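You operate a simulated robot arm through the tools that you are given. There is no shell and no other tool.

You run a simulated robot arm. Do the job below in one go: nothing can be reset, and whatever is moved stays where it is left.

## Task
Cure the panel on the lower tray till the cured lamp lights, then switch off and vent.
Fine: tray in, door shut; one push of the white vent button after the switch is off.

The check looks at the end state, three seconds after you hand in, the way a careful person would. Anything else that was tipped, shoved, dropped, spilled or broken makes it a failure.

## Robot
A 6-joint arm with a two-finger gripper, fixed in place. Base frame: the origin is on the floor under the middle of its stand, x ahead of it, y to its left, z up. Lengths are in mm, angles in rad, forces in N, time in s.
It reaches about 1572 mm from its shoulder. Its first joint turns from -2.897 to 2.897 rad. Payload 2.45 kg.
The TCP is the grasp point between the finger pads, 20 mm short of the fingertips. In the tool frame z runs along the fingers and y along their closing line. The gripper opens to 140 mm; its body begins 168 mm behind the TCP.
Orientation is that of the tool frame in the base frame, as a unit quaternion [w, x, y, z]. With the fingers straight down and closing along the base's y, the tool's x points along the base's -x, its y along +y and its z along -z.

## Interface
- The arm moves only by the tool apply_moves. Its argument "plan" is a list of rows, each an object of numbers (a shift or turn left out is 0, a gripper value left out holds the last): "ax", "ay", "az": the turn, a rotation vector about the tool's x, y, z in units of 8 degrees (1.0 is 8 degrees); "x", "y", "z": the shift along the tool's x, y, z in units of 25 mm (1.0 is 25 mm); "grip": the finger opening in cm, from 0 to 14. In form: [{"ax": .., "ay": .., "az": .., "x": .., "y": .., "z": .., "grip": ..}, ...]. A call has 1 to 20 rows; each row shifts and turns the commanded pose from where the row before left it, along the tool's axes as they then stand. A call with a number of a shift or a turn outside -1 to 1 is refused whole. Rows are played at 5 a second. More than 50 mm and 0.15 rad between two rows, or a gripper value outside its range, and nothing of the call is played. A pose out of reach is approached as far as the arm can. The call stops where the force on the tool passes 60 N (or 10 N more than at its start, if that is more) or the arm is blocked; 0.2 s more then pass. The fingers move at their own pace (about 45 mm/s each) and stop on an object; they squeeze with about 22 N. The grip force told is the motor's: it shows also when the fingers shut on nothing. Time passes only in rows, and 0.2 s behind the last, so rows that do not move let the fingers close. The reply holds the time, the measured pose of the TCP, the force on the tool along the base axes, the opening and the grip force, in the units named above and with some noise, with the torque about the TCP (base axes, N m) and any sound that the robot's microphone picked up.
- Cameras (640 x 400 px; columns grow to the right, rows downward): "scene" is fixed at [220.4, 498.9, 1701.1]; the picture's right is [-0.54, -0.84, 0.00], its down [-0.55, 0.35, -0.76] and it looks along [0.64, -0.41, -0.65] (base axes); focal length 223 px, centre (320, 200). "wrist" rides on the gripper at [78, 11, -209] in the tool frame; the picture's right is [-0.14, 0.99, 0.00], its down [-0.92, -0.13, -0.37] and it looks along [-0.37, -0.05, 0.93] (tool axes); focal length 280 px, centre (320, 200). There is no depth. A picture from a camera that has moved, and an enlarged one, comes with that camera's place and axes in the base frame and with its lens.
- snapshot(camera): a new picture of that camera. No time passes.
- close_up(camera, box): a new picture of the part [left, top, right, bottom] of that camera's present view, enlarged. No time passes.
- finish_job(): hands the job in; it is judged then, once.

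Nothing tells you positions but the pictures and the camera data. Unless the task says otherwise, let go and move clear before handing in.

The tools are called after "Emit:" by a JSON object that holds its "name" and its "arguments". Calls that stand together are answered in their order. apply_moves: Moves the arm, as the interface text tells. Its arguments: {"type":"object","properties":{"plan":{"type":"array","items":{"type":"object","properties":{"ax":{"type":"number"},"ay":{"type":"number"},"az":{"type":"number"},"x":{"type":"number"},"y":{"type":"number"},"z":{"type":"number"},"grip":{"type":"number"}}}}},"required":["plan"]} The other tools are called the same way: snapshot (camera) takes a picture; close_up (camera, box) takes an enlarged picture of a part of a camera's view; finish_job () hands the job in.

At the start:

```text
t: 0.0
tool_pos: [515.9, -231.2, 1514.6]
tcp_rot: [0.001, 0.0, 1.0, 0.001]
ft_force: [-0.2, 0.1, -0.6]
ft_torque: [-0.02, 0.01, -0.03]
grip_width: 139.9
gripper_force: 0.0
```

scene: 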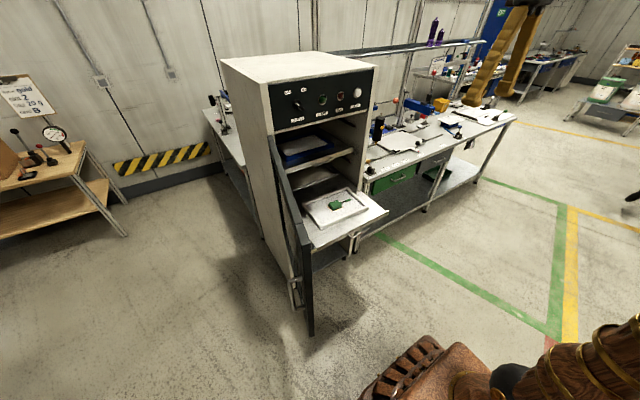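
wrist: 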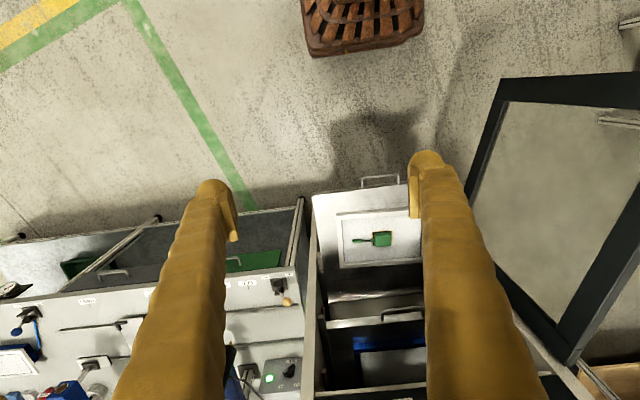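

I see an oven-like cabinet with its door open, a lower tray pulled out with a panel on it, and a control panel with a switch, lamps and a white button on top. I'll look closer before moving.

Emit:
{"name": "close_up", "arguments": {"camera": "scene", "box": [210, 40, 400, 160]}}

Emit:
{"name": "close_up", "arguments": {"camera": "scene", "box": [250, 70, 390, 158]}}

Emit:
{"name": "close_up", "arguments": {"camera": "scene", "box": [230, 120, 420, 340]}}

Emit:
{"name": "close_up", "arguments": {"camera": "wrist", "box": [220, 150, 540, 400]}}

Emit:
{"name": "close_up", "arguments": {"camera": "scene", "box": [0, 60, 80, 180]}}

```text
3.33 times, centred on (305, 100) of scene
camera zoom: at [220.4, 498.9, 1701.1], right [-0.54, -0.84, 0.0], down [-0.55, 0.35, -0.76], along [0.64, -0.41, -0.65], focal length 744 px, centre (370, 533)
```

zoom: 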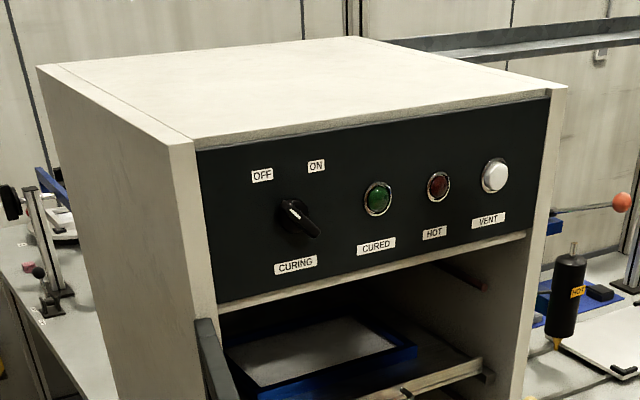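

```text
4.55 times, centred on (320, 114) of scene
camera zoom: at [220.4, 498.9, 1701.1], right [-0.54, -0.84, 0.0], down [-0.55, 0.35, -0.76], along [0.64, -0.41, -0.65], focal length 1015 px, centre (320, 591)
```

zoom: 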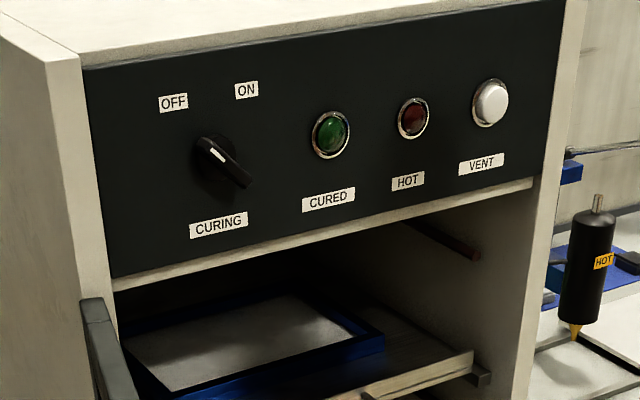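

```text
1.82 times, centred on (325, 230) of scene
camera zoom: at [220.4, 498.9, 1701.1], right [-0.54, -0.84, 0.0], down [-0.55, 0.35, -0.76], along [0.64, -0.41, -0.65], focal length 406 px, centre (311, 146)
```

zoom: 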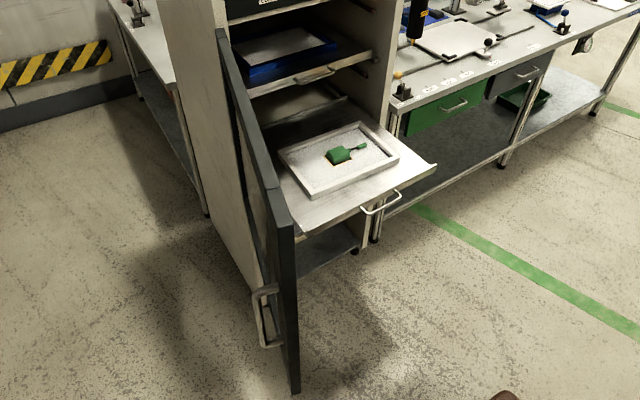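

```text
1.60 times, centred on (380, 275) of wrist
camera zoom: at [438.0, -221.9, 1723.1], right [0.14, 0.99, 0.0], down [0.92, -0.13, 0.37], along [0.37, -0.05, -0.93], focal length 449 px, centre (224, 80)
```

zoom: 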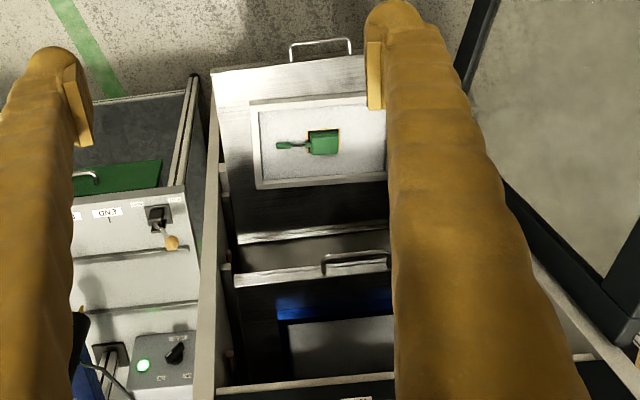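

```text
3.33 times, centred on (40, 120) of scene
camera zoom: at [220.4, 498.9, 1701.1], right [-0.54, -0.84, 0.0], down [-0.55, 0.35, -0.76], along [0.64, -0.41, -0.65], focal length 744 px, centre (1253, 467)
```

zoom: 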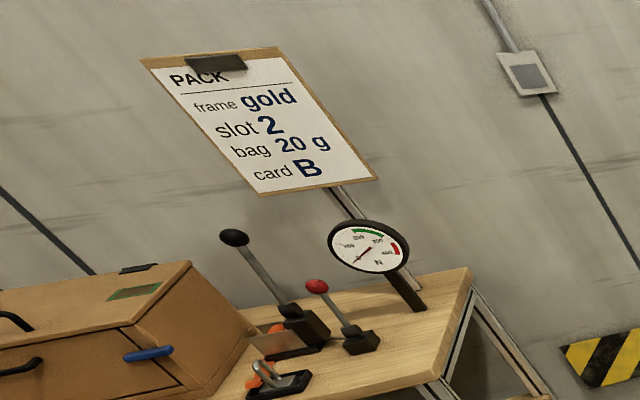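

The cabinet front seems to be at about x≈1026, the lower tray's handle at about (726, -65, 863), and the door is open about 105° with its hinge near (1026, 216). I'll check the panel, knob and door handle in more detail.

Emit:
{"name": "close_up", "arguments": {"camera": "scene", "box": [290, 170, 400, 250]}}

Emit:
{"name": "close_up", "arguments": {"camera": "scene", "box": [280, 85, 330, 125]}}

Emit:
{"name": "close_up", "arguments": {"camera": "scene", "box": [260, 120, 330, 340]}}

Emit:
{"name": "close_up", "arguments": {"camera": "wrist", "box": [300, 160, 430, 300]}}

Emit:
{"name": "close_up", "arguments": {"camera": "scene", "box": [340, 240, 640, 400]}}

```text
5.00 times, centred on (345, 210) of scene
camera zoom: at [220.4, 498.9, 1701.1], right [-0.54, -0.84, 0.0], down [-0.55, 0.35, -0.76], along [0.64, -0.41, -0.65], focal length 1116 px, centre (195, 150)
```

zoom: 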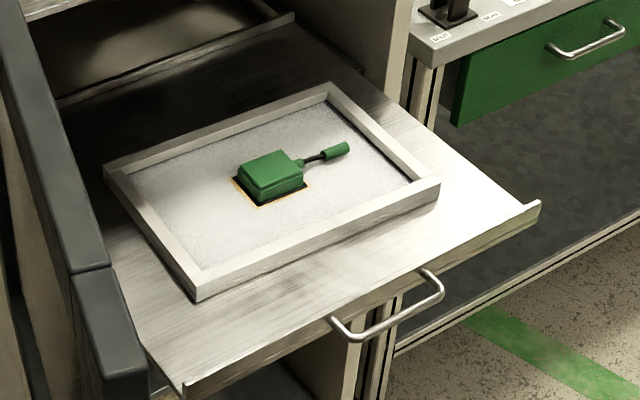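

```text
10.00 times, centred on (305, 105) of scene
camera zoom: at [220.4, 498.9, 1701.1], right [-0.54, -0.84, 0.0], down [-0.55, 0.35, -0.76], along [0.64, -0.41, -0.65], focal length 2233 px, centre (470, 1150)
```

zoom: 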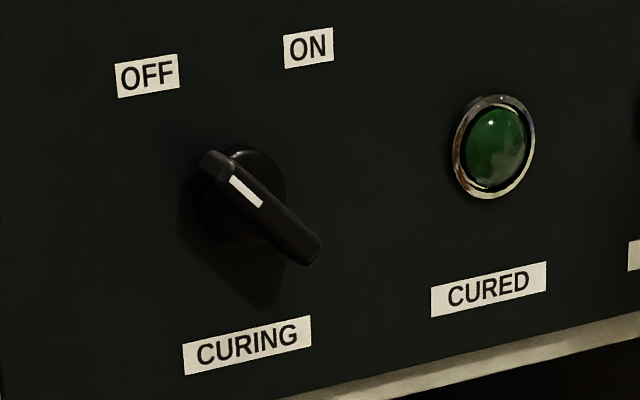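

```text
1.82 times, centred on (295, 230) of scene
camera zoom: at [220.4, 498.9, 1701.1], right [-0.54, -0.84, 0.0], down [-0.55, 0.35, -0.76], along [0.64, -0.41, -0.65], focal length 406 px, centre (366, 146)
```

zoom: 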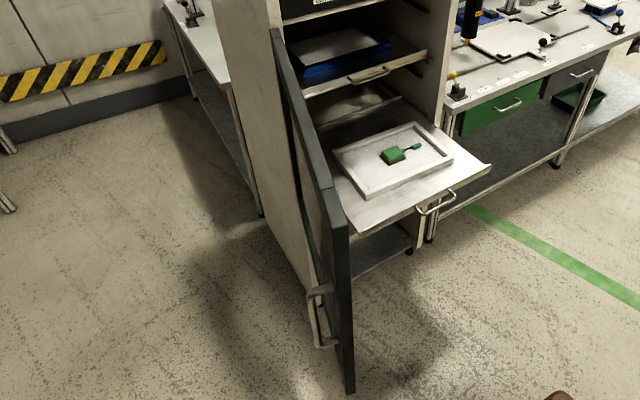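

```text
2.86 times, centred on (365, 230) of wrist
camera zoom: at [438.0, -221.9, 1723.1], right [0.14, 0.99, 0.0], down [0.92, -0.13, 0.37], along [0.37, -0.05, -0.93], focal length 801 px, centre (191, 114)
```

zoom: 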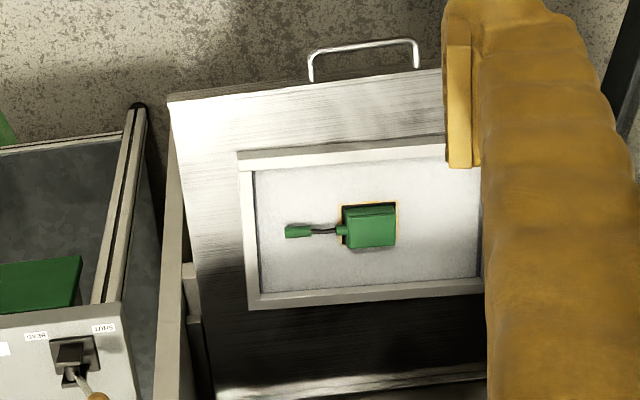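

```text
2.13 times, centred on (490, 320) of scene
camera zoom: at [220.4, 498.9, 1701.1], right [-0.54, -0.84, 0.0], down [-0.55, 0.35, -0.76], along [0.64, -0.41, -0.65], focal length 476 px, centre (-43, -56)
```

zoom: 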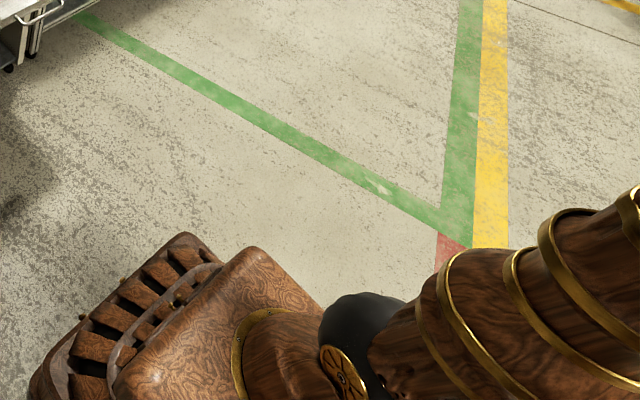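

The panel is a framed sheet with a green pack, and the knob pointer is at OFF. First I'll move forward a bit, close the fingers and pitch the tool until it points at the cabinet.

Emit:
{"name": "apply_moves", "arguments": {"plan": [{"x": -1, "grip": 0}, {"x": -1}, {"x": -1}, {"x": -1}, {"ay": -1}, {"ay": -1}, {"ay": -1}, {"ay": -1}, {"ay": -1}, {"ay": -1}]}}

```text
t: 2.4
tool_pos: [660.1, -260.1, 1451.8]
tcp_rot: [0.371, 0.011, 0.928, 0.024]
ft_force: [0.2, 0.3, -0.1]
ft_torque: [-0.01, -0.03, 0.0]
grip_width: 0.0
gripper_force: 22.0
stopped in row 10: the arm was blocked; the commanded pose is now the measured one
```

The arm reported being blocked partway through the pitch, possibly a joint limit or singularity. I'll look before going on.

Emit:
{"name": "snapshot", "arguments": {"camera": "scene"}}

Emit:
{"name": "snapshot", "arguments": {"camera": "wrist"}}

```text
taken
```

scene: 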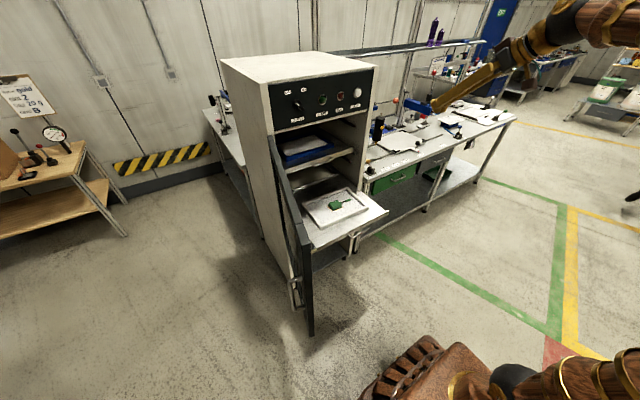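

```text
taken
camera wrist: at [459.7, -254.7, 1549.8], right [0.1, 0.98, 0.15], down [0.41, -0.18, 0.89], along [0.91, -0.03, -0.42], focal length 280 px, centre (320, 200)
```

wrist: 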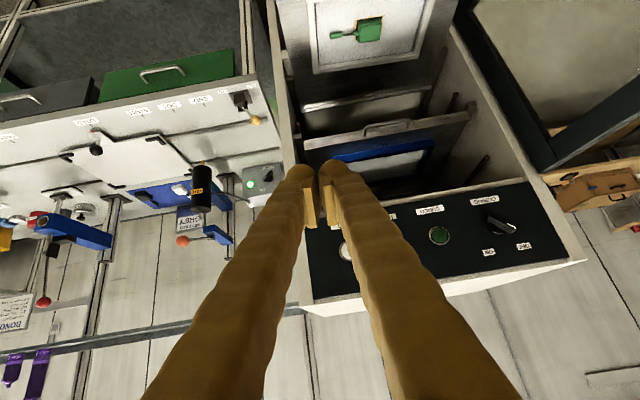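

The gripper and forearm have become nearly collinear with the arm off to one side, so this looks like a wrist singularity. I'll un-pitch a little, bring the tool to y≈0 so the motion is in plane, then pitch again.

Emit:
{"name": "apply_moves", "arguments": {"plan": [{"ay": 1}, {"ay": 1}, {"ay": 1}, {"y": 1}, {"y": 1}, {"y": 1}, {"y": 1}, {"y": 1}, {"y": 1}, {"y": 1}, {"y": 1}, {"y": 1}, {"y": 1}]}}

```text
t: 5.2
tool_pos: [660.1, -10.5, 1468.3]
tcp_rot: [0.171, 0.006, 0.985, 0.025]
ft_force: [-0.2, -0.2, -0.1]
ft_torque: [-0.01, -0.01, 0.0]
grip_width: 0.0
gripper_force: 22.4
```

Emit:
{"name": "apply_moves", "arguments": {"plan": [{"ax": 0.338, "az": -0.146}, {"ay": -0.8}, {"ay": -0.8}, {"ay": -0.8}, {"ay": -0.8}, {"ay": -0.8}, {"ay": -0.8}, {"ay": -0.8}]}}

```text
t: 7.0
tool_pos: [659.8, -9.2, 1467.2]
tcp_rot: [0.535, 0.0, 0.845, 0.0]
ft_force: [0.9, 0.5, -0.5]
ft_torque: [0.0, -0.01, 0.02]
grip_width: 0.1
gripper_force: 22.3
```

In-plane pitching works. I'll continue to horizontal.

Emit:
{"name": "apply_moves", "arguments": {"plan": [{"ay": -0.8}, {"ay": -0.8}, {"ay": -0.8}, {"ay": -0.76}]}}

Emit:
{"name": "snapshot", "arguments": {"camera": "wrist"}}

Emit:
{"name": "snapshot", "arguments": {"camera": "scene"}}

```text
t: 8.0
tool_pos: [660.3, -15.6, 1467.5]
tcp_rot: [0.687, 0.007, 0.726, -0.011]
ft_force: [-0.2, -0.2, 0.4]
ft_torque: [-0.01, 0.0, -0.01]
grip_width: 0.0
gripper_force: 22.2
out of reach, approached as far as the arm can: row 2, 3
```

```text
taken
camera wrist: at [448.1, -0.8, 1399.9], right [0.03, 0.99, 0.13], down [-0.32, -0.11, 0.94], along [0.95, -0.07, 0.31], focal length 280 px, centre (320, 200)
```

wrist: 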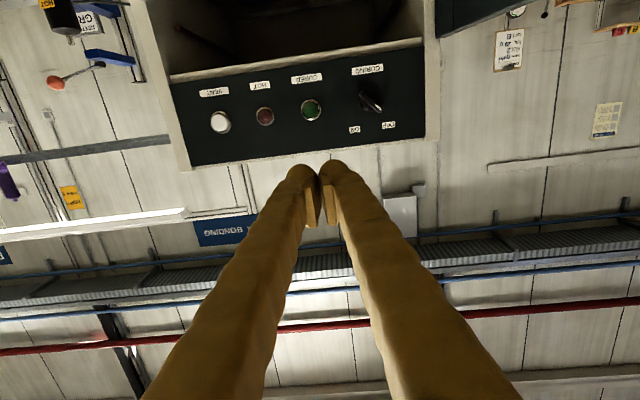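

```text
taken
```

scene: 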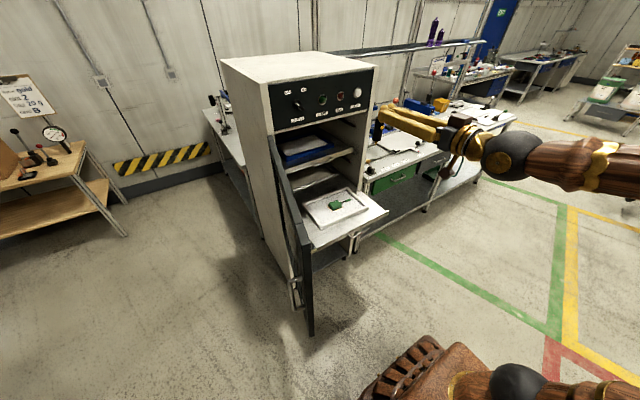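

The tool now points at the cabinet. Next I'll go down toward tray height, staying in front of the tray handle.

Emit:
{"name": "apply_moves", "arguments": {"plan": [{"x": 1}, {"x": 1}, {"x": 1}, {"x": 1}, {"x": 1}, {"x": 1}, {"x": 1}, {"x": 1}]}}

```text
t: 9.8
tool_pos: [650.9, -16.8, 1270.4]
tcp_rot: [0.685, 0.008, 0.728, -0.011]
ft_force: [-0.4, 0.1, -0.7]
ft_torque: [-0.01, 0.0, 0.0]
grip_width: 0.1
gripper_force: 22.0
out of reach, approached as far as the arm can: row 8
```

Emit:
{"name": "snapshot", "arguments": {"camera": "scene"}}

Emit:
{"name": "snapshot", "arguments": {"camera": "wrist"}}

```text
taken
```

scene: 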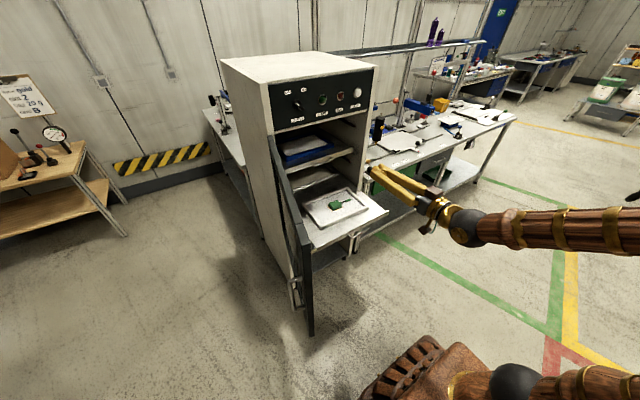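

```text
taken
camera wrist: at [439.0, -1.7, 1204.9], right [0.03, 0.99, 0.13], down [-0.31, -0.11, 0.94], along [0.95, -0.07, 0.31], focal length 280 px, centre (320, 200)
```

wrist: 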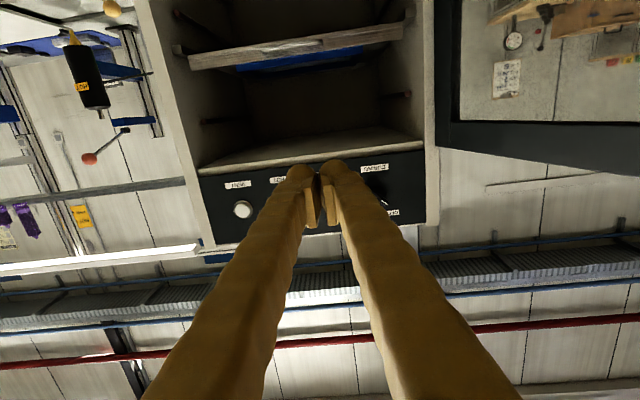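

The elbow folds too tightly with a level tool this close in. I'll pitch the fingers down about 55°, with the heading radial to stay in plane, and use the finger fronts for the first stage of the tray push.

Emit:
{"name": "apply_moves", "arguments": {"plan": [{"ax": 0.4}, {"y": -0.6}, {"y": -0.6}, {"ay": 0.8}, {"ay": 0.8}, {"ay": 0.8}, {"ay": 0.8}, {"ay": 0.8}, {"ay": 0.8}, {"ay": 0.8}, {"ay": 0.8}]}}

```text
t: 12.2
tool_pos: [649.9, -42.0, 1273.0]
tcp_rot: [0.304, 0.038, 0.952, -0.017]
ft_force: [1.5, 0.1, -0.2]
ft_torque: [0.02, -0.01, 0.0]
grip_width: 0.2
gripper_force: 21.8
out of reach, approached as far as the arm can: row 7
```

Tool is now about 55° below level, heading about -5.5°. I'll descend towards a point in front of the handle (bar at about x=731, y -123 to -7, z≈857).

Emit:
{"name": "apply_moves", "arguments": {"plan": [{"x": 0.502, "z": 0.802}, {"x": 0.502, "z": 0.802}, {"x": 0.502, "z": 0.802}, {"x": 0.502, "z": 0.802}, {"x": 0.502, "z": 0.802}, {"x": 0.502, "z": 0.802}, {"x": 0.502, "z": 0.802}, {"x": 0.502, "z": 0.802}, {"x": 0.502, "z": 0.802}, {"x": 0.502, "z": 0.802}, {"x": 0.502, "z": 0.802}, {"x": 0.502, "z": 0.802}]}}

Emit:
{"name": "snapshot", "arguments": {"camera": "wrist"}}

Emit:
{"name": "snapshot", "arguments": {"camera": "scene"}}

```text
t: 14.8
tool_pos: [668.6, -46.9, 986.3]
tcp_rot: [0.306, 0.037, 0.951, -0.017]
ft_force: [-0.1, 0.7, 0.2]
ft_torque: [0.0, 0.04, -0.01]
grip_width: 0.1
gripper_force: 22.4
```

```text
taken
camera wrist: at [484.6, -20.3, 1110.4], right [0.19, 0.98, 0.07], down [0.52, -0.16, 0.84], along [0.83, -0.12, -0.54], focal length 280 px, centre (320, 200)
```

wrist: 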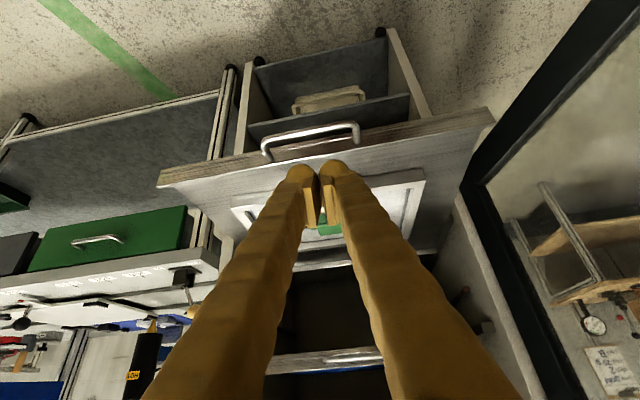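

```text
taken
```

scene: 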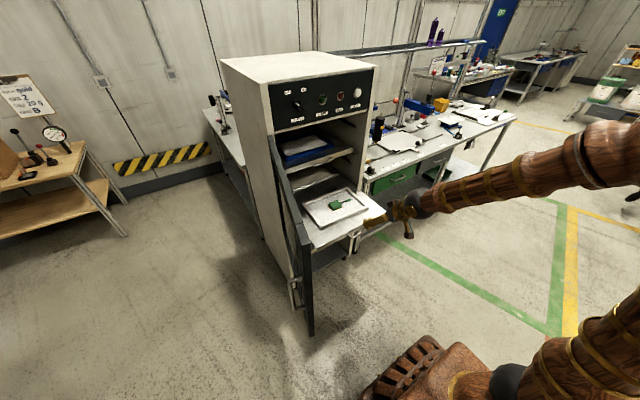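

Handle position confirmed at x≈733, z≈857. I'll drop to its level and approach contact gently.

Emit:
{"name": "apply_moves", "arguments": {"plan": [{"x": 0.5, "z": 0.773}, {"x": 0.5, "z": 0.773}, {"x": 0.5, "z": 0.773}, {"x": 0.5, "z": 0.773}, {"x": 0.5, "z": 0.773}, {"x": 0.5, "z": 0.773}, {"x": -0.407, "y": 0.042, "z": 0.289}, {"x": -0.407, "y": 0.042, "z": 0.289}, {"x": -0.407, "y": 0.042, "z": 0.289}]}}

Emit:
{"name": "snapshot", "arguments": {"camera": "wrist"}}

Emit:
{"name": "close_up", "arguments": {"camera": "scene", "box": [290, 170, 430, 260]}}

```text
t: 16.8
tool_pos: [708.3, -55.4, 909.7]
tcp_rot: [0.304, 0.039, 0.952, -0.02]
ft_force: [0.3, -0.4, -0.3]
ft_torque: [-0.01, -0.01, -0.03]
grip_width: 0.2
gripper_force: 22.2
out of reach, approached as far as the arm can: row 2, 3, 4, 5
```

```text
taken
camera wrist: at [526.1, -27.3, 1033.0], right [0.2, 0.98, 0.07], down [0.52, -0.16, 0.84], along [0.83, -0.13, -0.54], focal length 280 px, centre (320, 200)
```

wrist: 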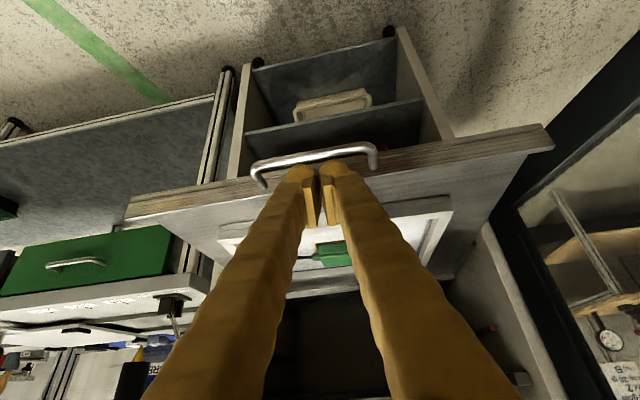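

```text
4.44 times, centred on (360, 215) of scene
camera zoom: at [220.4, 498.9, 1701.1], right [-0.54, -0.84, 0.0], down [-0.55, 0.35, -0.76], along [0.64, -0.41, -0.65], focal length 992 px, centre (142, 133)
```

zoom: 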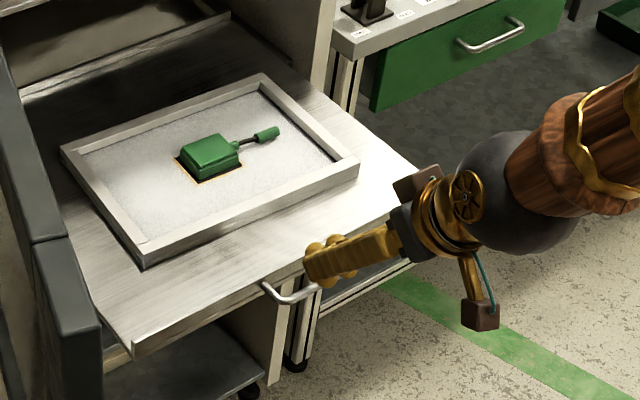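

The descent stalled above the handle because the tool is aligned with the forearm here (wrist singularity). I'll look at the arm's posture to pick a better pitch.

Emit:
{"name": "snapshot", "arguments": {"camera": "scene"}}

```text
taken
```

scene: 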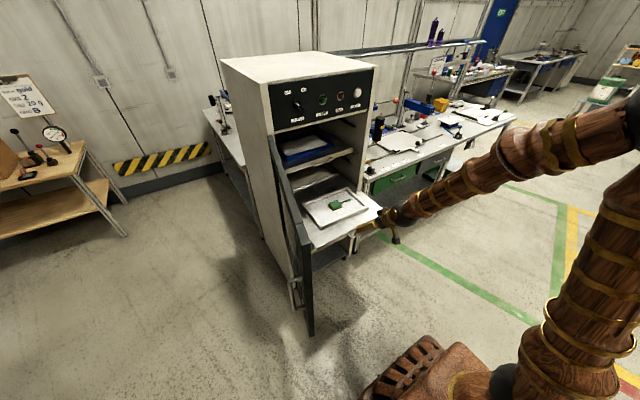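

Emit:
{"name": "close_up", "arguments": {"camera": "scene", "box": [300, 200, 400, 260]}}

Emit:
{"name": "close_up", "arguments": {"camera": "wrist", "box": [220, 100, 440, 240]}}

```text
6.40 times, centred on (350, 230) of scene
camera zoom: at [220.4, 498.9, 1701.1], right [-0.54, -0.84, 0.0], down [-0.55, 0.35, -0.76], along [0.64, -0.41, -0.65], focal length 1429 px, centre (128, 8)
```

zoom: 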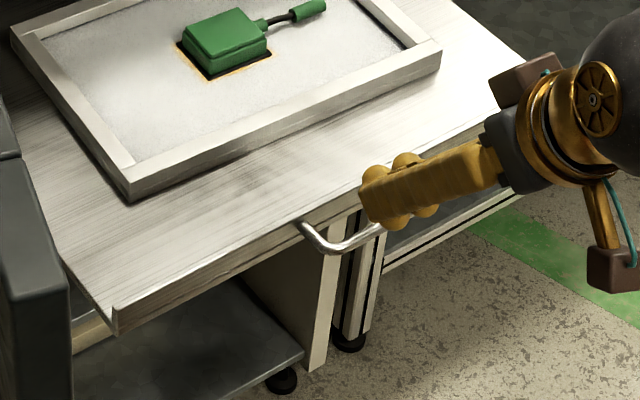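

```text
2.86 times, centred on (330, 170) of wrist
camera zoom: at [526.1, -27.3, 1033.0], right [0.2, 0.98, 0.07], down [0.52, -0.16, 0.84], along [0.83, -0.13, -0.54], focal length 801 px, centre (291, 286)
```

zoom: 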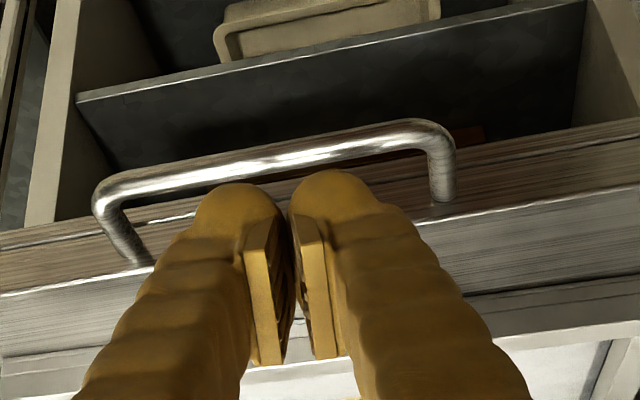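

I'll pitch the fingers up to about -40° to leave the singular alignment, so the tips can push on the tray's front lip just left of the handle.

Emit:
{"name": "apply_moves", "arguments": {"plan": [{"ay": -0.6}, {"ay": -0.6}, {"ay": -0.6}]}}

```text
t: 17.6
tool_pos: [704.0, 10.1, 898.5]
tcp_rot: [0.422, 0.044, 0.905, -0.025]
ft_force: [0.8, -0.2, 0.4]
ft_torque: [-0.02, 0.0, 0.0]
grip_width: 0.0
gripper_force: 22.3
out of reach, approached as far as the arm can: row 1, 2, 3
```

Emit:
{"name": "apply_moves", "arguments": {"plan": [{"z": -0.2}, {"z": -0.2}, {"z": -0.2}]}}

Emit:
{"name": "snapshot", "arguments": {"camera": "scene"}}

```text
t: 18.4
tool_pos: [699.4, 17.6, 909.8]
tcp_rot: [0.421, 0.036, 0.906, -0.022]
ft_force: [0.3, 0.5, 1.0]
ft_torque: [-0.01, 0.01, 0.0]
grip_width: 0.3
gripper_force: 21.8
out of reach, approached as far as the arm can: row 1, 3
```

```text
taken
```

scene: 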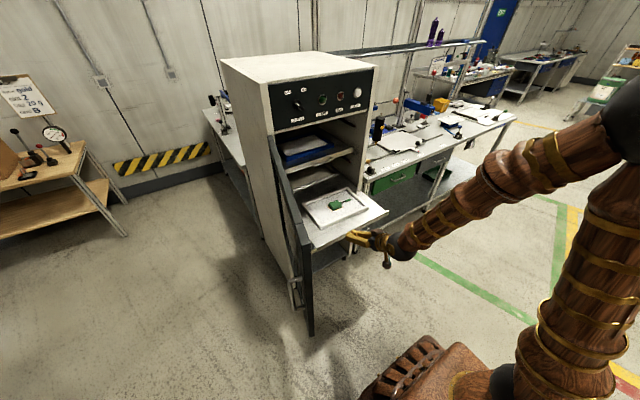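

Emit:
{"name": "apply_moves", "arguments": {"plan": [{"y": 1}, {"y": 1}, {"y": 0.9}]}}

```text
t: 19.2
tool_pos: [704.8, 88.6, 910.0]
tcp_rot: [0.422, 0.035, 0.906, -0.021]
ft_force: [0.4, -0.1, -0.3]
ft_torque: [0.02, 0.04, -0.02]
grip_width: 0.1
gripper_force: 22.0
```

The commanded pose followed the arm, so we're now cleanly in reach at y≈89 on the other side of the singularity. I'll yaw the heading toward radial and shift to y≈40.

Emit:
{"name": "apply_moves", "arguments": {"plan": [{"ax": -0.48, "az": -0.4}, {"ax": -0.48, "az": -0.4}, {"y": -0.65}, {"y": -0.65}, {"y": -0.65}]}}

```text
t: 20.4
tool_pos: [701.8, 101.1, 907.2]
tcp_rot: [0.421, -0.023, 0.907, 0.004]
ft_force: [0.3, -0.2, 0.7]
ft_torque: [0.02, 0.0, -0.01]
grip_width: 0.0
gripper_force: 21.8
out of reach, approached as far as the arm can: row 2, 3, 4, 5
```

The wrist seems stuck in a flipped branch with a joint limit. I'll go back to a downward tool, return to y≈0 higher up, and cross the singularity exactly in plane as I did the first time.

Emit:
{"name": "apply_moves", "arguments": {"plan": [{"ay": 0.8}, {"ay": 0.8}, {"ay": 0.8}, {"ay": 0.8}, {"ay": 0.8}]}}

```text
t: 21.6
tool_pos: [710.5, 80.3, 912.7]
tcp_rot: [0.293, -0.034, 0.955, -0.027]
ft_force: [0.7, -0.6, 0.5]
ft_torque: [-0.01, -0.02, 0.03]
grip_width: 0.1
gripper_force: 22.3
out of reach, approached as far as the arm can: row 1, 3, 4, 5
```

Emit:
{"name": "apply_moves", "arguments": {"plan": [{"x": -0.446, "z": -0.66}, {"x": -0.446, "z": -0.66}, {"x": -0.446, "z": -0.66}, {"x": -0.446, "z": -0.66}, {"x": -0.446, "z": -0.66}, {"x": -0.446, "z": -0.66}]}}

```text
t: 23.0
tool_pos: [711.7, 89.7, 1031.3]
tcp_rot: [0.293, -0.035, 0.955, -0.026]
ft_force: [-0.5, 0.0, -0.4]
ft_torque: [0.01, 0.01, -0.02]
grip_width: 0.0
gripper_force: 21.2
```

Emit:
{"name": "apply_moves", "arguments": {"plan": [{"ay": 0.8}, {"ay": 0.8}, {"ay": 0.8}, {"x": -0.8, "z": -0.6}, {"x": -0.8, "z": -0.6}, {"y": -1}, {"y": -1}, {"y": -1}, {"y": -0.5}]}}

```text
t: 25.0
tool_pos: [748.0, 6.3, 1078.0]
tcp_rot: [0.13, -0.03, 0.991, -0.031]
ft_force: [0.2, -0.9, -1.2]
ft_torque: [-0.04, 0.0, 0.01]
grip_width: 0.0
gripper_force: 22.1
```

Emit:
{"name": "apply_moves", "arguments": {"plan": [{"ax": -0.384, "az": 0.484}, {"z": -1}, {"z": -1}, {"z": -1}, {"z": -1}, {"z": -1}, {"z": -1}, {"z": -1}, {"z": -1}, {"z": -1}]}}

```text
t: 27.2
tool_pos: [689.0, 8.1, 1295.9]
tcp_rot: [0.13, 0.0, 0.992, -0.001]
ft_force: [-1.2, -0.2, 0.3]
ft_torque: [0.02, -0.02, 0.0]
grip_width: 0.2
gripper_force: 21.7
```

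Emit:
{"name": "apply_moves", "arguments": {"plan": [{"y": -0.32}, {"ay": -0.7}, {"ay": -0.7}, {"ay": -0.7}, {"ay": -0.7}, {"ay": -0.7}, {"ay": -0.7}]}}

```text
t: 28.8
tool_pos: [689.7, -1.4, 1294.8]
tcp_rot: [0.412, -0.001, 0.911, 0.0]
ft_force: [1.2, -0.5, -0.6]
ft_torque: [-0.03, 0.01, -0.02]
grip_width: 0.0
gripper_force: 22.1
```

Emit:
{"name": "apply_moves", "arguments": {"plan": [{"ay": -0.7}, {"ay": -0.7}, {"ay": -0.7}, {"ay": -0.7}]}}

```text
t: 29.8
tool_pos: [689.4, -0.8, 1294.2]
tcp_rot: [0.581, 0.0, 0.814, -0.001]
ft_force: [-0.3, 0.6, -0.5]
ft_torque: [0.01, 0.0, 0.0]
grip_width: 0.0
gripper_force: 22.2
```

Emit:
{"name": "apply_moves", "arguments": {"plan": [{"ay": -0.7}, {"ay": -0.7}, {"ay": -0.7}]}}

```text
t: 30.6
tool_pos: [687.7, -1.4, 1294.7]
tcp_rot: [0.693, -0.001, 0.721, 0.0]
ft_force: [-0.8, -0.7, 0.3]
ft_torque: [0.01, 0.03, 0.0]
grip_width: 0.2
gripper_force: 21.8
```

Crossed cleanly this time and I'm level at (688, -1, 1295). Now I'll go down in plane.

Emit:
{"name": "apply_moves", "arguments": {"plan": [{"x": 1}, {"x": 1}, {"x": 1}, {"x": 1}, {"x": 1}, {"x": 1}]}}

```text
t: 32.0
tool_pos: [733.2, -1.3, 1184.3]
tcp_rot: [0.692, 0.0, 0.722, -0.001]
ft_force: [0.0, 0.5, -1.3]
ft_torque: [-0.02, -0.04, -0.01]
grip_width: 0.0
gripper_force: 22.2
out of reach, approached as far as the arm can: row 3, 4, 5, 6
```

The elbow's fold limit sets the low approach path, so I'll descend along a curve, pitching down gradually to stay in reach, aiming at the lip left of the handle (y≈35).

Emit:
{"name": "apply_moves", "arguments": {"plan": [{"y": 0.72}, {"y": 0.72}, {"ay": 0.369, "x": 0.865, "z": 0.217}, {"ay": 0.369, "x": 0.865, "z": 0.217}, {"ay": 0.369, "x": 0.865, "z": 0.217}, {"ay": 0.369, "x": 0.865, "z": 0.217}, {"ay": 0.369, "x": 0.865, "z": 0.217}, {"ay": 0.369, "x": 0.865, "z": 0.217}]}}

```text
t: 33.8
tool_pos: [742.6, 34.0, 1052.3]
tcp_rot: [0.574, 0.0, 0.819, -0.001]
ft_force: [0.0, 0.1, 0.3]
ft_torque: [-0.02, 0.0, 0.01]
grip_width: 0.0
gripper_force: 22.5
```

Emit:
{"name": "apply_moves", "arguments": {"plan": [{"ay": 0.35, "x": 0.767, "z": 0.256}, {"ay": 0.35, "x": 0.767, "z": 0.256}, {"ay": 0.35, "x": 0.767, "z": 0.256}, {"ay": 0.35, "x": 0.767, "z": 0.256}, {"ay": 0.35, "x": 0.767, "z": 0.256}]}}

Emit:
{"name": "snapshot", "arguments": {"camera": "wrist"}}

Emit:
{"name": "close_up", "arguments": {"camera": "scene", "box": [280, 170, 440, 270]}}

```text
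t: 35.0
tool_pos: [732.5, 32.8, 951.7]
tcp_rot: [0.47, 0.001, 0.883, -0.001]
ft_force: [0.0, -0.3, 0.0]
ft_torque: [-0.01, 0.04, -0.01]
grip_width: 0.0
gripper_force: 21.7
```

```text
taken
camera wrist: at [515.6, 43.8, 1002.0], right [0.08, 0.99, 0.11], down [0.21, -0.13, 0.97], along [0.97, -0.05, -0.22], focal length 280 px, centre (320, 200)
```

wrist: 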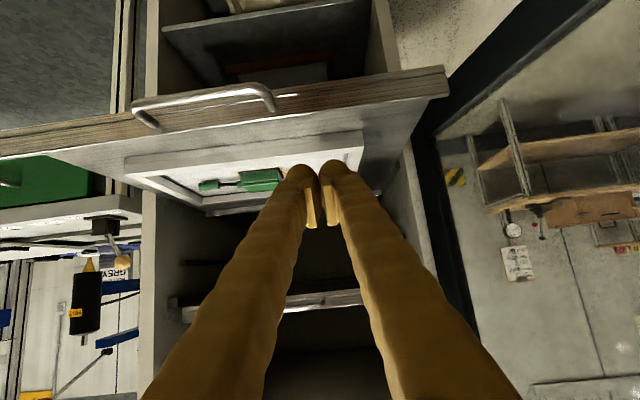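

```text
4.00 times, centred on (360, 220) of scene
camera zoom: at [220.4, 498.9, 1701.1], right [-0.54, -0.84, 0.0], down [-0.55, 0.35, -0.76], along [0.64, -0.41, -0.65], focal length 893 px, centre (160, 120)
```

zoom: 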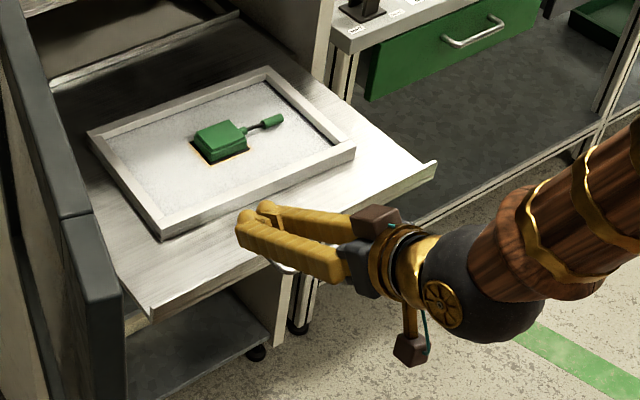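

Emit:
{"name": "close_up", "arguments": {"camera": "wrist", "box": [240, 50, 400, 150]}}

```text
4.00 times, centred on (320, 100) of wrist
camera zoom: at [515.6, 43.8, 1002.0], right [0.08, 0.99, 0.11], down [0.21, -0.13, 0.97], along [0.97, -0.05, -0.22], focal length 1122 px, centre (320, 600)
```

zoom: 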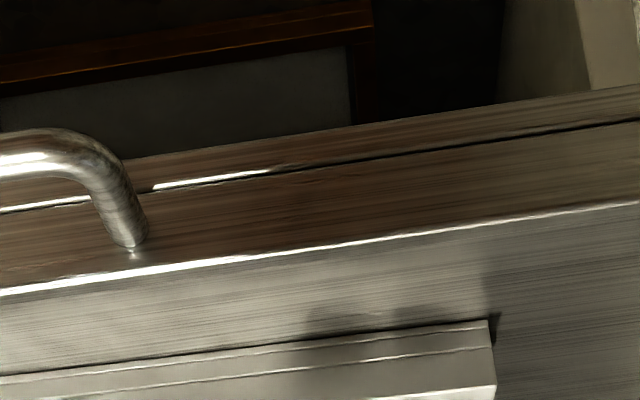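

Emit:
{"name": "apply_moves", "arguments": {"plan": [{"ay": 0.2, "x": 0.735, "z": 0.372}, {"ay": 0.2, "x": 0.735, "z": 0.372}, {"ay": 0.2, "x": 0.735, "z": 0.372}, {"ay": 0.2, "x": 0.735, "z": 0.372}, {"ay": 0.2, "x": 0.735, "z": 0.372}]}}

Emit:
{"name": "snapshot", "arguments": {"camera": "wrist"}}

Emit:
{"name": "close_up", "arguments": {"camera": "scene", "box": [280, 170, 440, 270]}}

```text
t: 36.2
tool_pos: [712.9, 33.4, 850.0]
tcp_rot: [0.407, 0.0, 0.914, -0.001]
ft_force: [0.2, -1.3, -0.2]
ft_torque: [0.0, 0.0, 0.01]
grip_width: 0.0
gripper_force: 21.8
```

```text
taken
camera wrist: at [505.9, 44.1, 930.7], right [0.09, 0.99, 0.1], down [0.34, -0.13, 0.93], along [0.94, -0.05, -0.35], focal length 280 px, centre (320, 200)
```

wrist: 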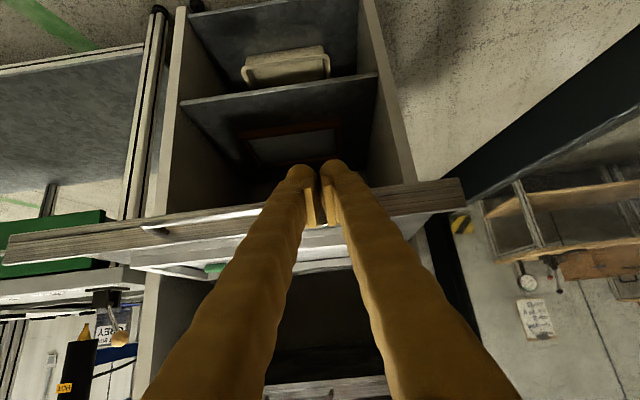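

```text
4.00 times, centred on (360, 220) of scene
camera zoom: at [220.4, 498.9, 1701.1], right [-0.54, -0.84, 0.0], down [-0.55, 0.35, -0.76], along [0.64, -0.41, -0.65], focal length 893 px, centre (160, 120)
```

zoom: 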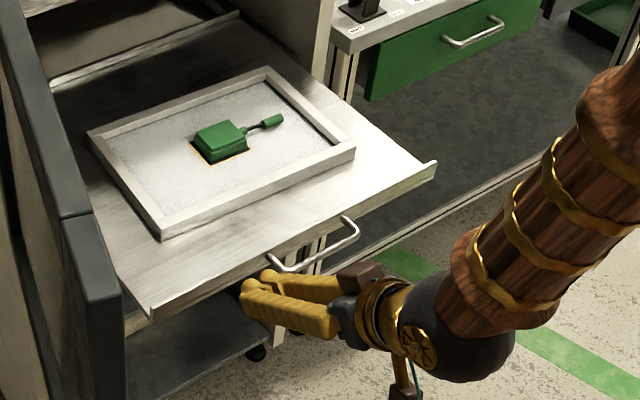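

Positioned well: tips in front of the lip at (713, 33, 850). Now I'll push gently and check that the contact is good.

Emit:
{"name": "apply_moves", "arguments": {"plan": [{"x": -0.268, "z": 0.297}, {"x": -0.268, "z": 0.297}, {"x": -0.268, "z": 0.297}, {"x": -0.268, "z": 0.297}, {"x": -0.268, "z": 0.297}]}}

Emit:
{"name": "close_up", "arguments": {"camera": "scene", "box": [280, 170, 440, 270]}}

Emit:
{"name": "snapshot", "arguments": {"camera": "wrist"}}

```text
t: 37.4
tool_pos: [762.9, 33.2, 850.5]
tcp_rot: [0.407, 0.0, 0.913, -0.001]
ft_force: [0.1, 0.2, -0.5]
ft_torque: [0.0, 0.03, 0.02]
grip_width: 0.2
gripper_force: 28.8
```

```text
4.00 times, centred on (360, 220) of scene
camera zoom: at [220.4, 498.9, 1701.1], right [-0.54, -0.84, 0.0], down [-0.55, 0.35, -0.76], along [0.64, -0.41, -0.65], focal length 893 px, centre (160, 120)
```

zoom: 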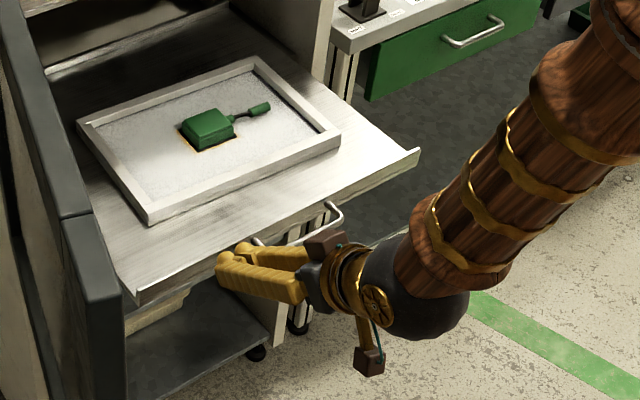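

```text
taken
camera wrist: at [556.1, 44.4, 931.4], right [0.09, 0.99, 0.1], down [0.34, -0.13, 0.93], along [0.94, -0.05, -0.35], focal length 280 px, centre (320, 200)
```

wrist: 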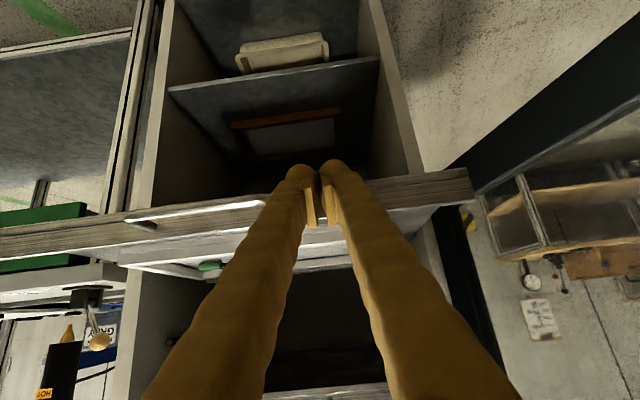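

The tray moves with the push and the panel rides along. Continuing inward.

Emit:
{"name": "apply_moves", "arguments": {"plan": [{"x": -0.268, "z": 0.297}, {"x": -0.268, "z": 0.297}, {"x": -0.268, "z": 0.297}, {"x": -0.268, "z": 0.297}, {"x": -0.268, "z": 0.297}, {"x": -0.268, "z": 0.297}]}}

Emit:
{"name": "close_up", "arguments": {"camera": "scene", "box": [280, 170, 440, 270]}}

```text
t: 38.8
tool_pos: [824.5, 33.4, 851.2]
tcp_rot: [0.407, 0.0, 0.913, -0.001]
ft_force: [0.2, 1.0, -0.5]
ft_torque: [0.03, -0.01, -0.03]
grip_width: 0.0
gripper_force: 29.5
```

```text
4.00 times, centred on (360, 220) of scene
camera zoom: at [220.4, 498.9, 1701.1], right [-0.54, -0.84, 0.0], down [-0.55, 0.35, -0.76], along [0.64, -0.41, -0.65], focal length 893 px, centre (160, 120)
```

zoom: 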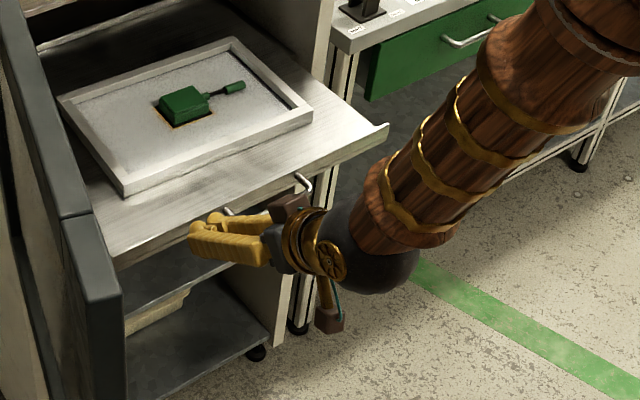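

Emit:
{"name": "apply_moves", "arguments": {"plan": [{"ay": -0.458, "x": -0.244, "z": 0.319}, {"ay": -0.458, "x": -0.223, "z": 0.334}, {"ay": -0.458, "x": -0.201, "z": 0.347}, {"ay": -0.458, "x": -0.178, "z": 0.359}, {"ay": -0.458, "x": -0.155, "z": 0.37}, {"ay": -0.458, "x": -0.132, "z": 0.379}]}}

Emit:
{"name": "close_up", "arguments": {"camera": "scene", "box": [280, 170, 440, 270]}}

Emit:
{"name": "snapshot", "arguments": {"camera": "wrist"}}

```text
t: 40.2
tool_pos: [884.1, 34.1, 846.9]
tcp_rot: [0.575, 0.0, 0.818, -0.001]
ft_force: [-0.3, -0.3, -0.2]
ft_torque: [0.01, -0.02, 0.03]
grip_width: 0.2
gripper_force: 28.8
```

```text
4.00 times, centred on (360, 220) of scene
camera zoom: at [220.4, 498.9, 1701.1], right [-0.54, -0.84, 0.0], down [-0.55, 0.35, -0.76], along [0.64, -0.41, -0.65], focal length 893 px, centre (160, 120)
```

zoom: 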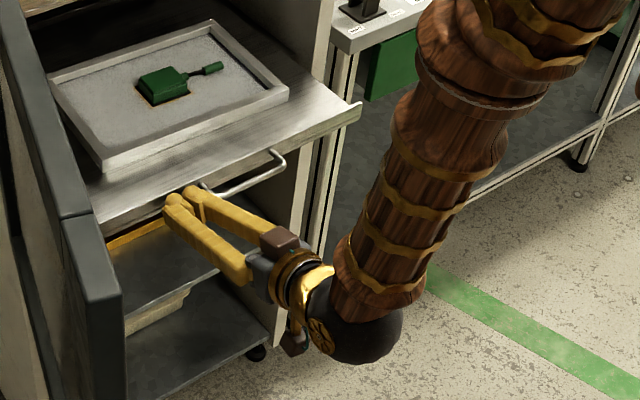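

```text
taken
camera wrist: at [660.6, 43.7, 843.0], right [0.05, 0.99, 0.13], down [-0.03, -0.13, 0.99], along [1.0, -0.05, 0.03], focal length 280 px, centre (320, 200)
```

wrist: 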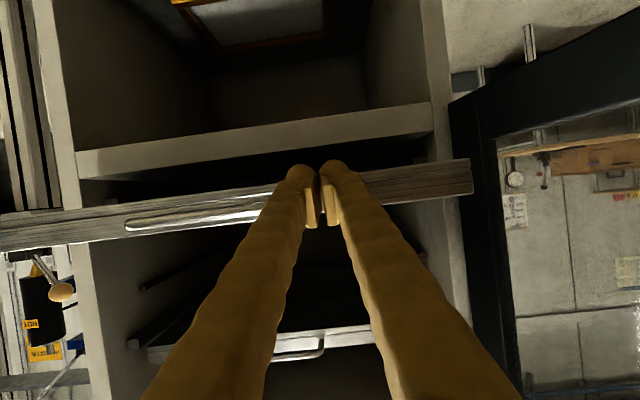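

The tray is about two-thirds in. Let me check what's underneath and where the end stop might be before going on.

Emit:
{"name": "close_up", "arguments": {"camera": "wrist", "box": [40, 0, 480, 275]}}

Emit:
{"name": "close_up", "arguments": {"camera": "scene", "box": [260, 110, 400, 200]}}

```text
1.45 times, centred on (260, 138) of wrist
camera zoom: at [660.6, 43.7, 843.0], right [0.05, 0.99, 0.13], down [-0.03, -0.13, 0.99], along [1.0, -0.05, 0.03], focal length 408 px, centre (407, 291)
```

zoom: 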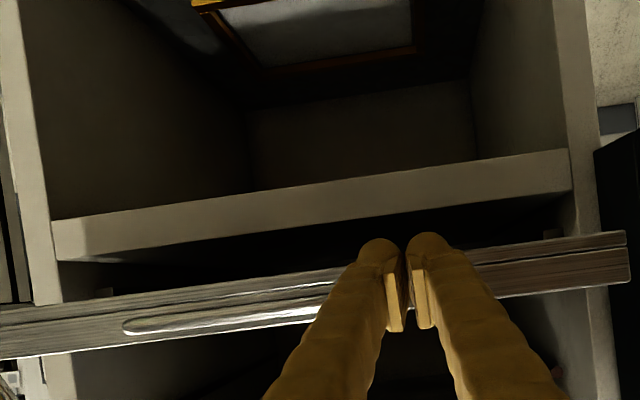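

```text
4.44 times, centred on (330, 155) of scene
camera zoom: at [220.4, 498.9, 1701.1], right [-0.54, -0.84, 0.0], down [-0.55, 0.35, -0.76], along [0.64, -0.41, -0.65], focal length 992 px, centre (276, 400)
```

zoom: 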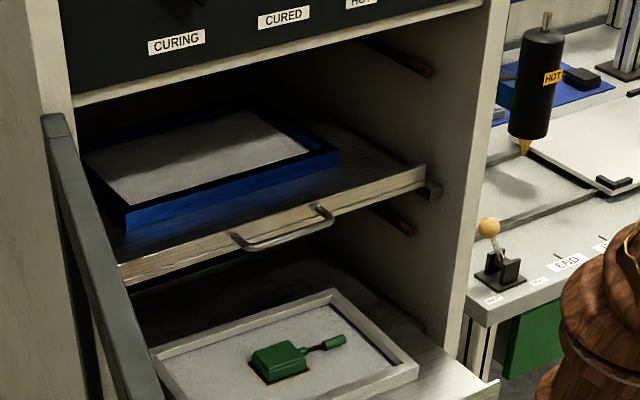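

Those are just the cabinet floor board and an unrelated compartment below. Continuing the push while levelling the tool.

Emit:
{"name": "apply_moves", "arguments": {"plan": [{"ay": -0.1875, "x": -0.137, "z": 0.376}, {"ay": -0.1875, "x": -0.127, "z": 0.379}, {"ay": -0.1875, "x": -0.117, "z": 0.382}, {"ay": -0.1875, "x": -0.107, "z": 0.385}, {"ay": -0.1875, "x": -0.097, "z": 0.388}, {"ay": -0.1875, "x": -0.087, "z": 0.39}, {"ay": -0.1875, "x": -0.076, "z": 0.393}, {"ay": -0.1875, "x": -0.066, "z": 0.394}]}}

Emit:
{"name": "close_up", "arguments": {"camera": "scene", "box": [260, 130, 420, 230]}}

Emit:
{"name": "snapshot", "arguments": {"camera": "wrist"}}

```text
t: 42.0
tool_pos: [962.3, 33.6, 844.4]
tcp_rot: [0.656, -0.001, 0.755, 0.0]
ft_force: [-0.1, 0.2, -0.5]
ft_torque: [0.0, 0.02, 0.02]
grip_width: 0.1
gripper_force: 29.4
```

```text
4.00 times, centred on (340, 180) of scene
camera zoom: at [220.4, 498.9, 1701.1], right [-0.54, -0.84, 0.0], down [-0.55, 0.35, -0.76], along [0.64, -0.41, -0.65], focal length 893 px, centre (240, 280)
```

zoom: 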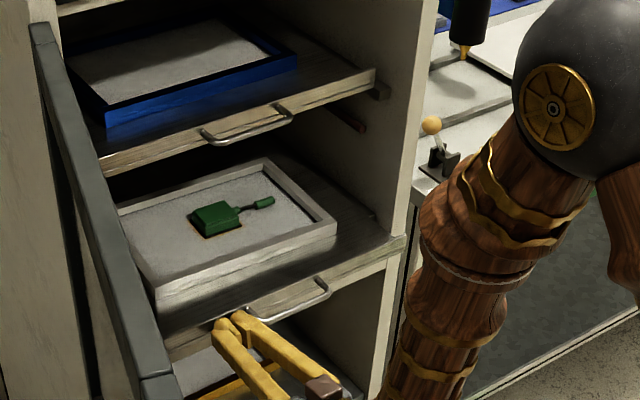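

```text
taken
camera wrist: at [746.0, 44.0, 797.3], right [0.02, 0.99, 0.13], down [-0.24, -0.13, 0.96], along [0.97, -0.05, 0.23], focal length 280 px, centre (320, 200)
```

wrist: 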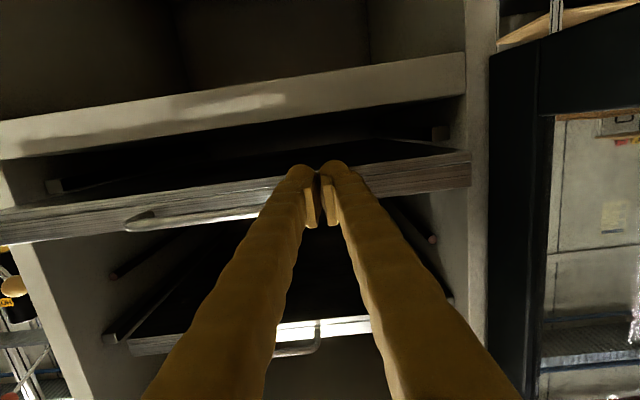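

Emit:
{"name": "apply_moves", "arguments": {"plan": [{"x": -0.056, "z": 0.396}, {"x": -0.056, "z": 0.396}, {"x": -0.056, "z": 0.396}, {"x": -0.056, "z": 0.396}, {"x": -0.056, "z": 0.396}, {"x": -0.056, "z": 0.396}, {"x": -0.056, "z": 0.396}, {"x": -0.056, "z": 0.396}]}}

Emit:
{"name": "close_up", "arguments": {"camera": "scene", "box": [260, 130, 420, 230]}}

Emit:
{"name": "snapshot", "arguments": {"camera": "wrist"}}

```text
t: 43.8
tool_pos: [1042.6, 33.2, 845.6]
tcp_rot: [0.656, 0.0, 0.755, -0.001]
ft_force: [0.5, 0.4, 0.3]
ft_torque: [0.03, 0.02, 0.01]
grip_width: 0.1
gripper_force: 29.4
```

```text
4.00 times, centred on (340, 180) of scene
camera zoom: at [220.4, 498.9, 1701.1], right [-0.54, -0.84, 0.0], down [-0.55, 0.35, -0.76], along [0.64, -0.41, -0.65], focal length 893 px, centre (240, 280)
```

zoom: 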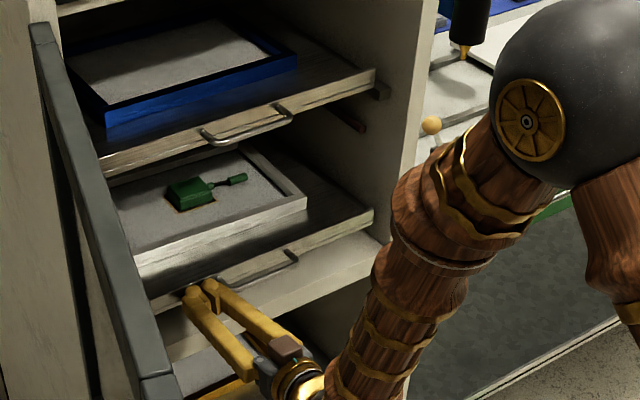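

```text
taken
camera wrist: at [825.9, 44.0, 797.2], right [0.02, 0.99, 0.13], down [-0.24, -0.13, 0.96], along [0.97, -0.05, 0.23], focal length 280 px, centre (320, 200)
```

wrist: 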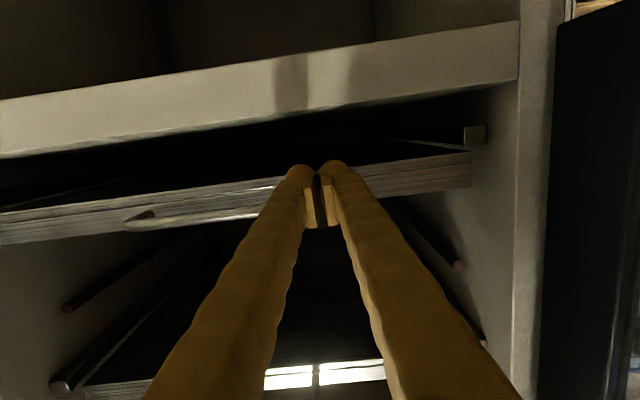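

About 45–50 mm left to match the upper tray. I'll finish slowly.

Emit:
{"name": "apply_moves", "arguments": {"plan": [{"x": -0.042, "z": 0.297}, {"x": -0.042, "z": 0.297}, {"x": -0.042, "z": 0.297}, {"x": -0.042, "z": 0.297}, {"x": -0.028, "z": 0.198}, {"x": -0.028, "z": 0.198}]}}

Emit:
{"name": "close_up", "arguments": {"camera": "scene", "box": [260, 130, 420, 230]}}

```text
t: 45.2
tool_pos: [1079.3, 33.9, 845.8]
tcp_rot: [0.656, -0.001, 0.755, 0.0]
ft_force: [-25.7, -2.5, 9.4]
ft_torque: [0.06, -0.47, -0.02]
grip_width: 6.0
gripper_force: 29.9
stopped in row 6: the force on the tool passed its limit at 81 N (the readings are from after the stop); the commanded pose is now the measured one
```

```text
4.00 times, centred on (340, 180) of scene
camera zoom: at [220.4, 498.9, 1701.1], right [-0.54, -0.84, 0.0], down [-0.55, 0.35, -0.76], along [0.64, -0.41, -0.65], focal length 893 px, centre (240, 280)
```

zoom: 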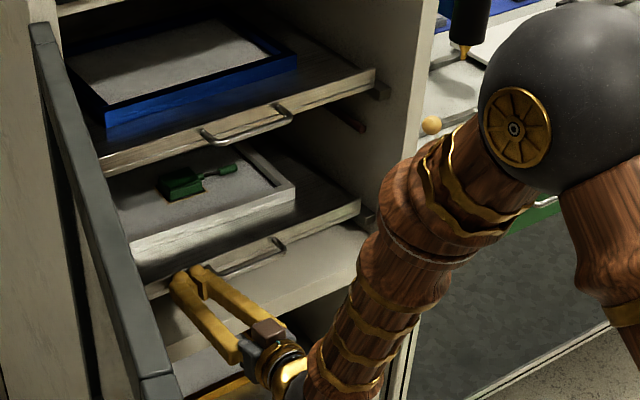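

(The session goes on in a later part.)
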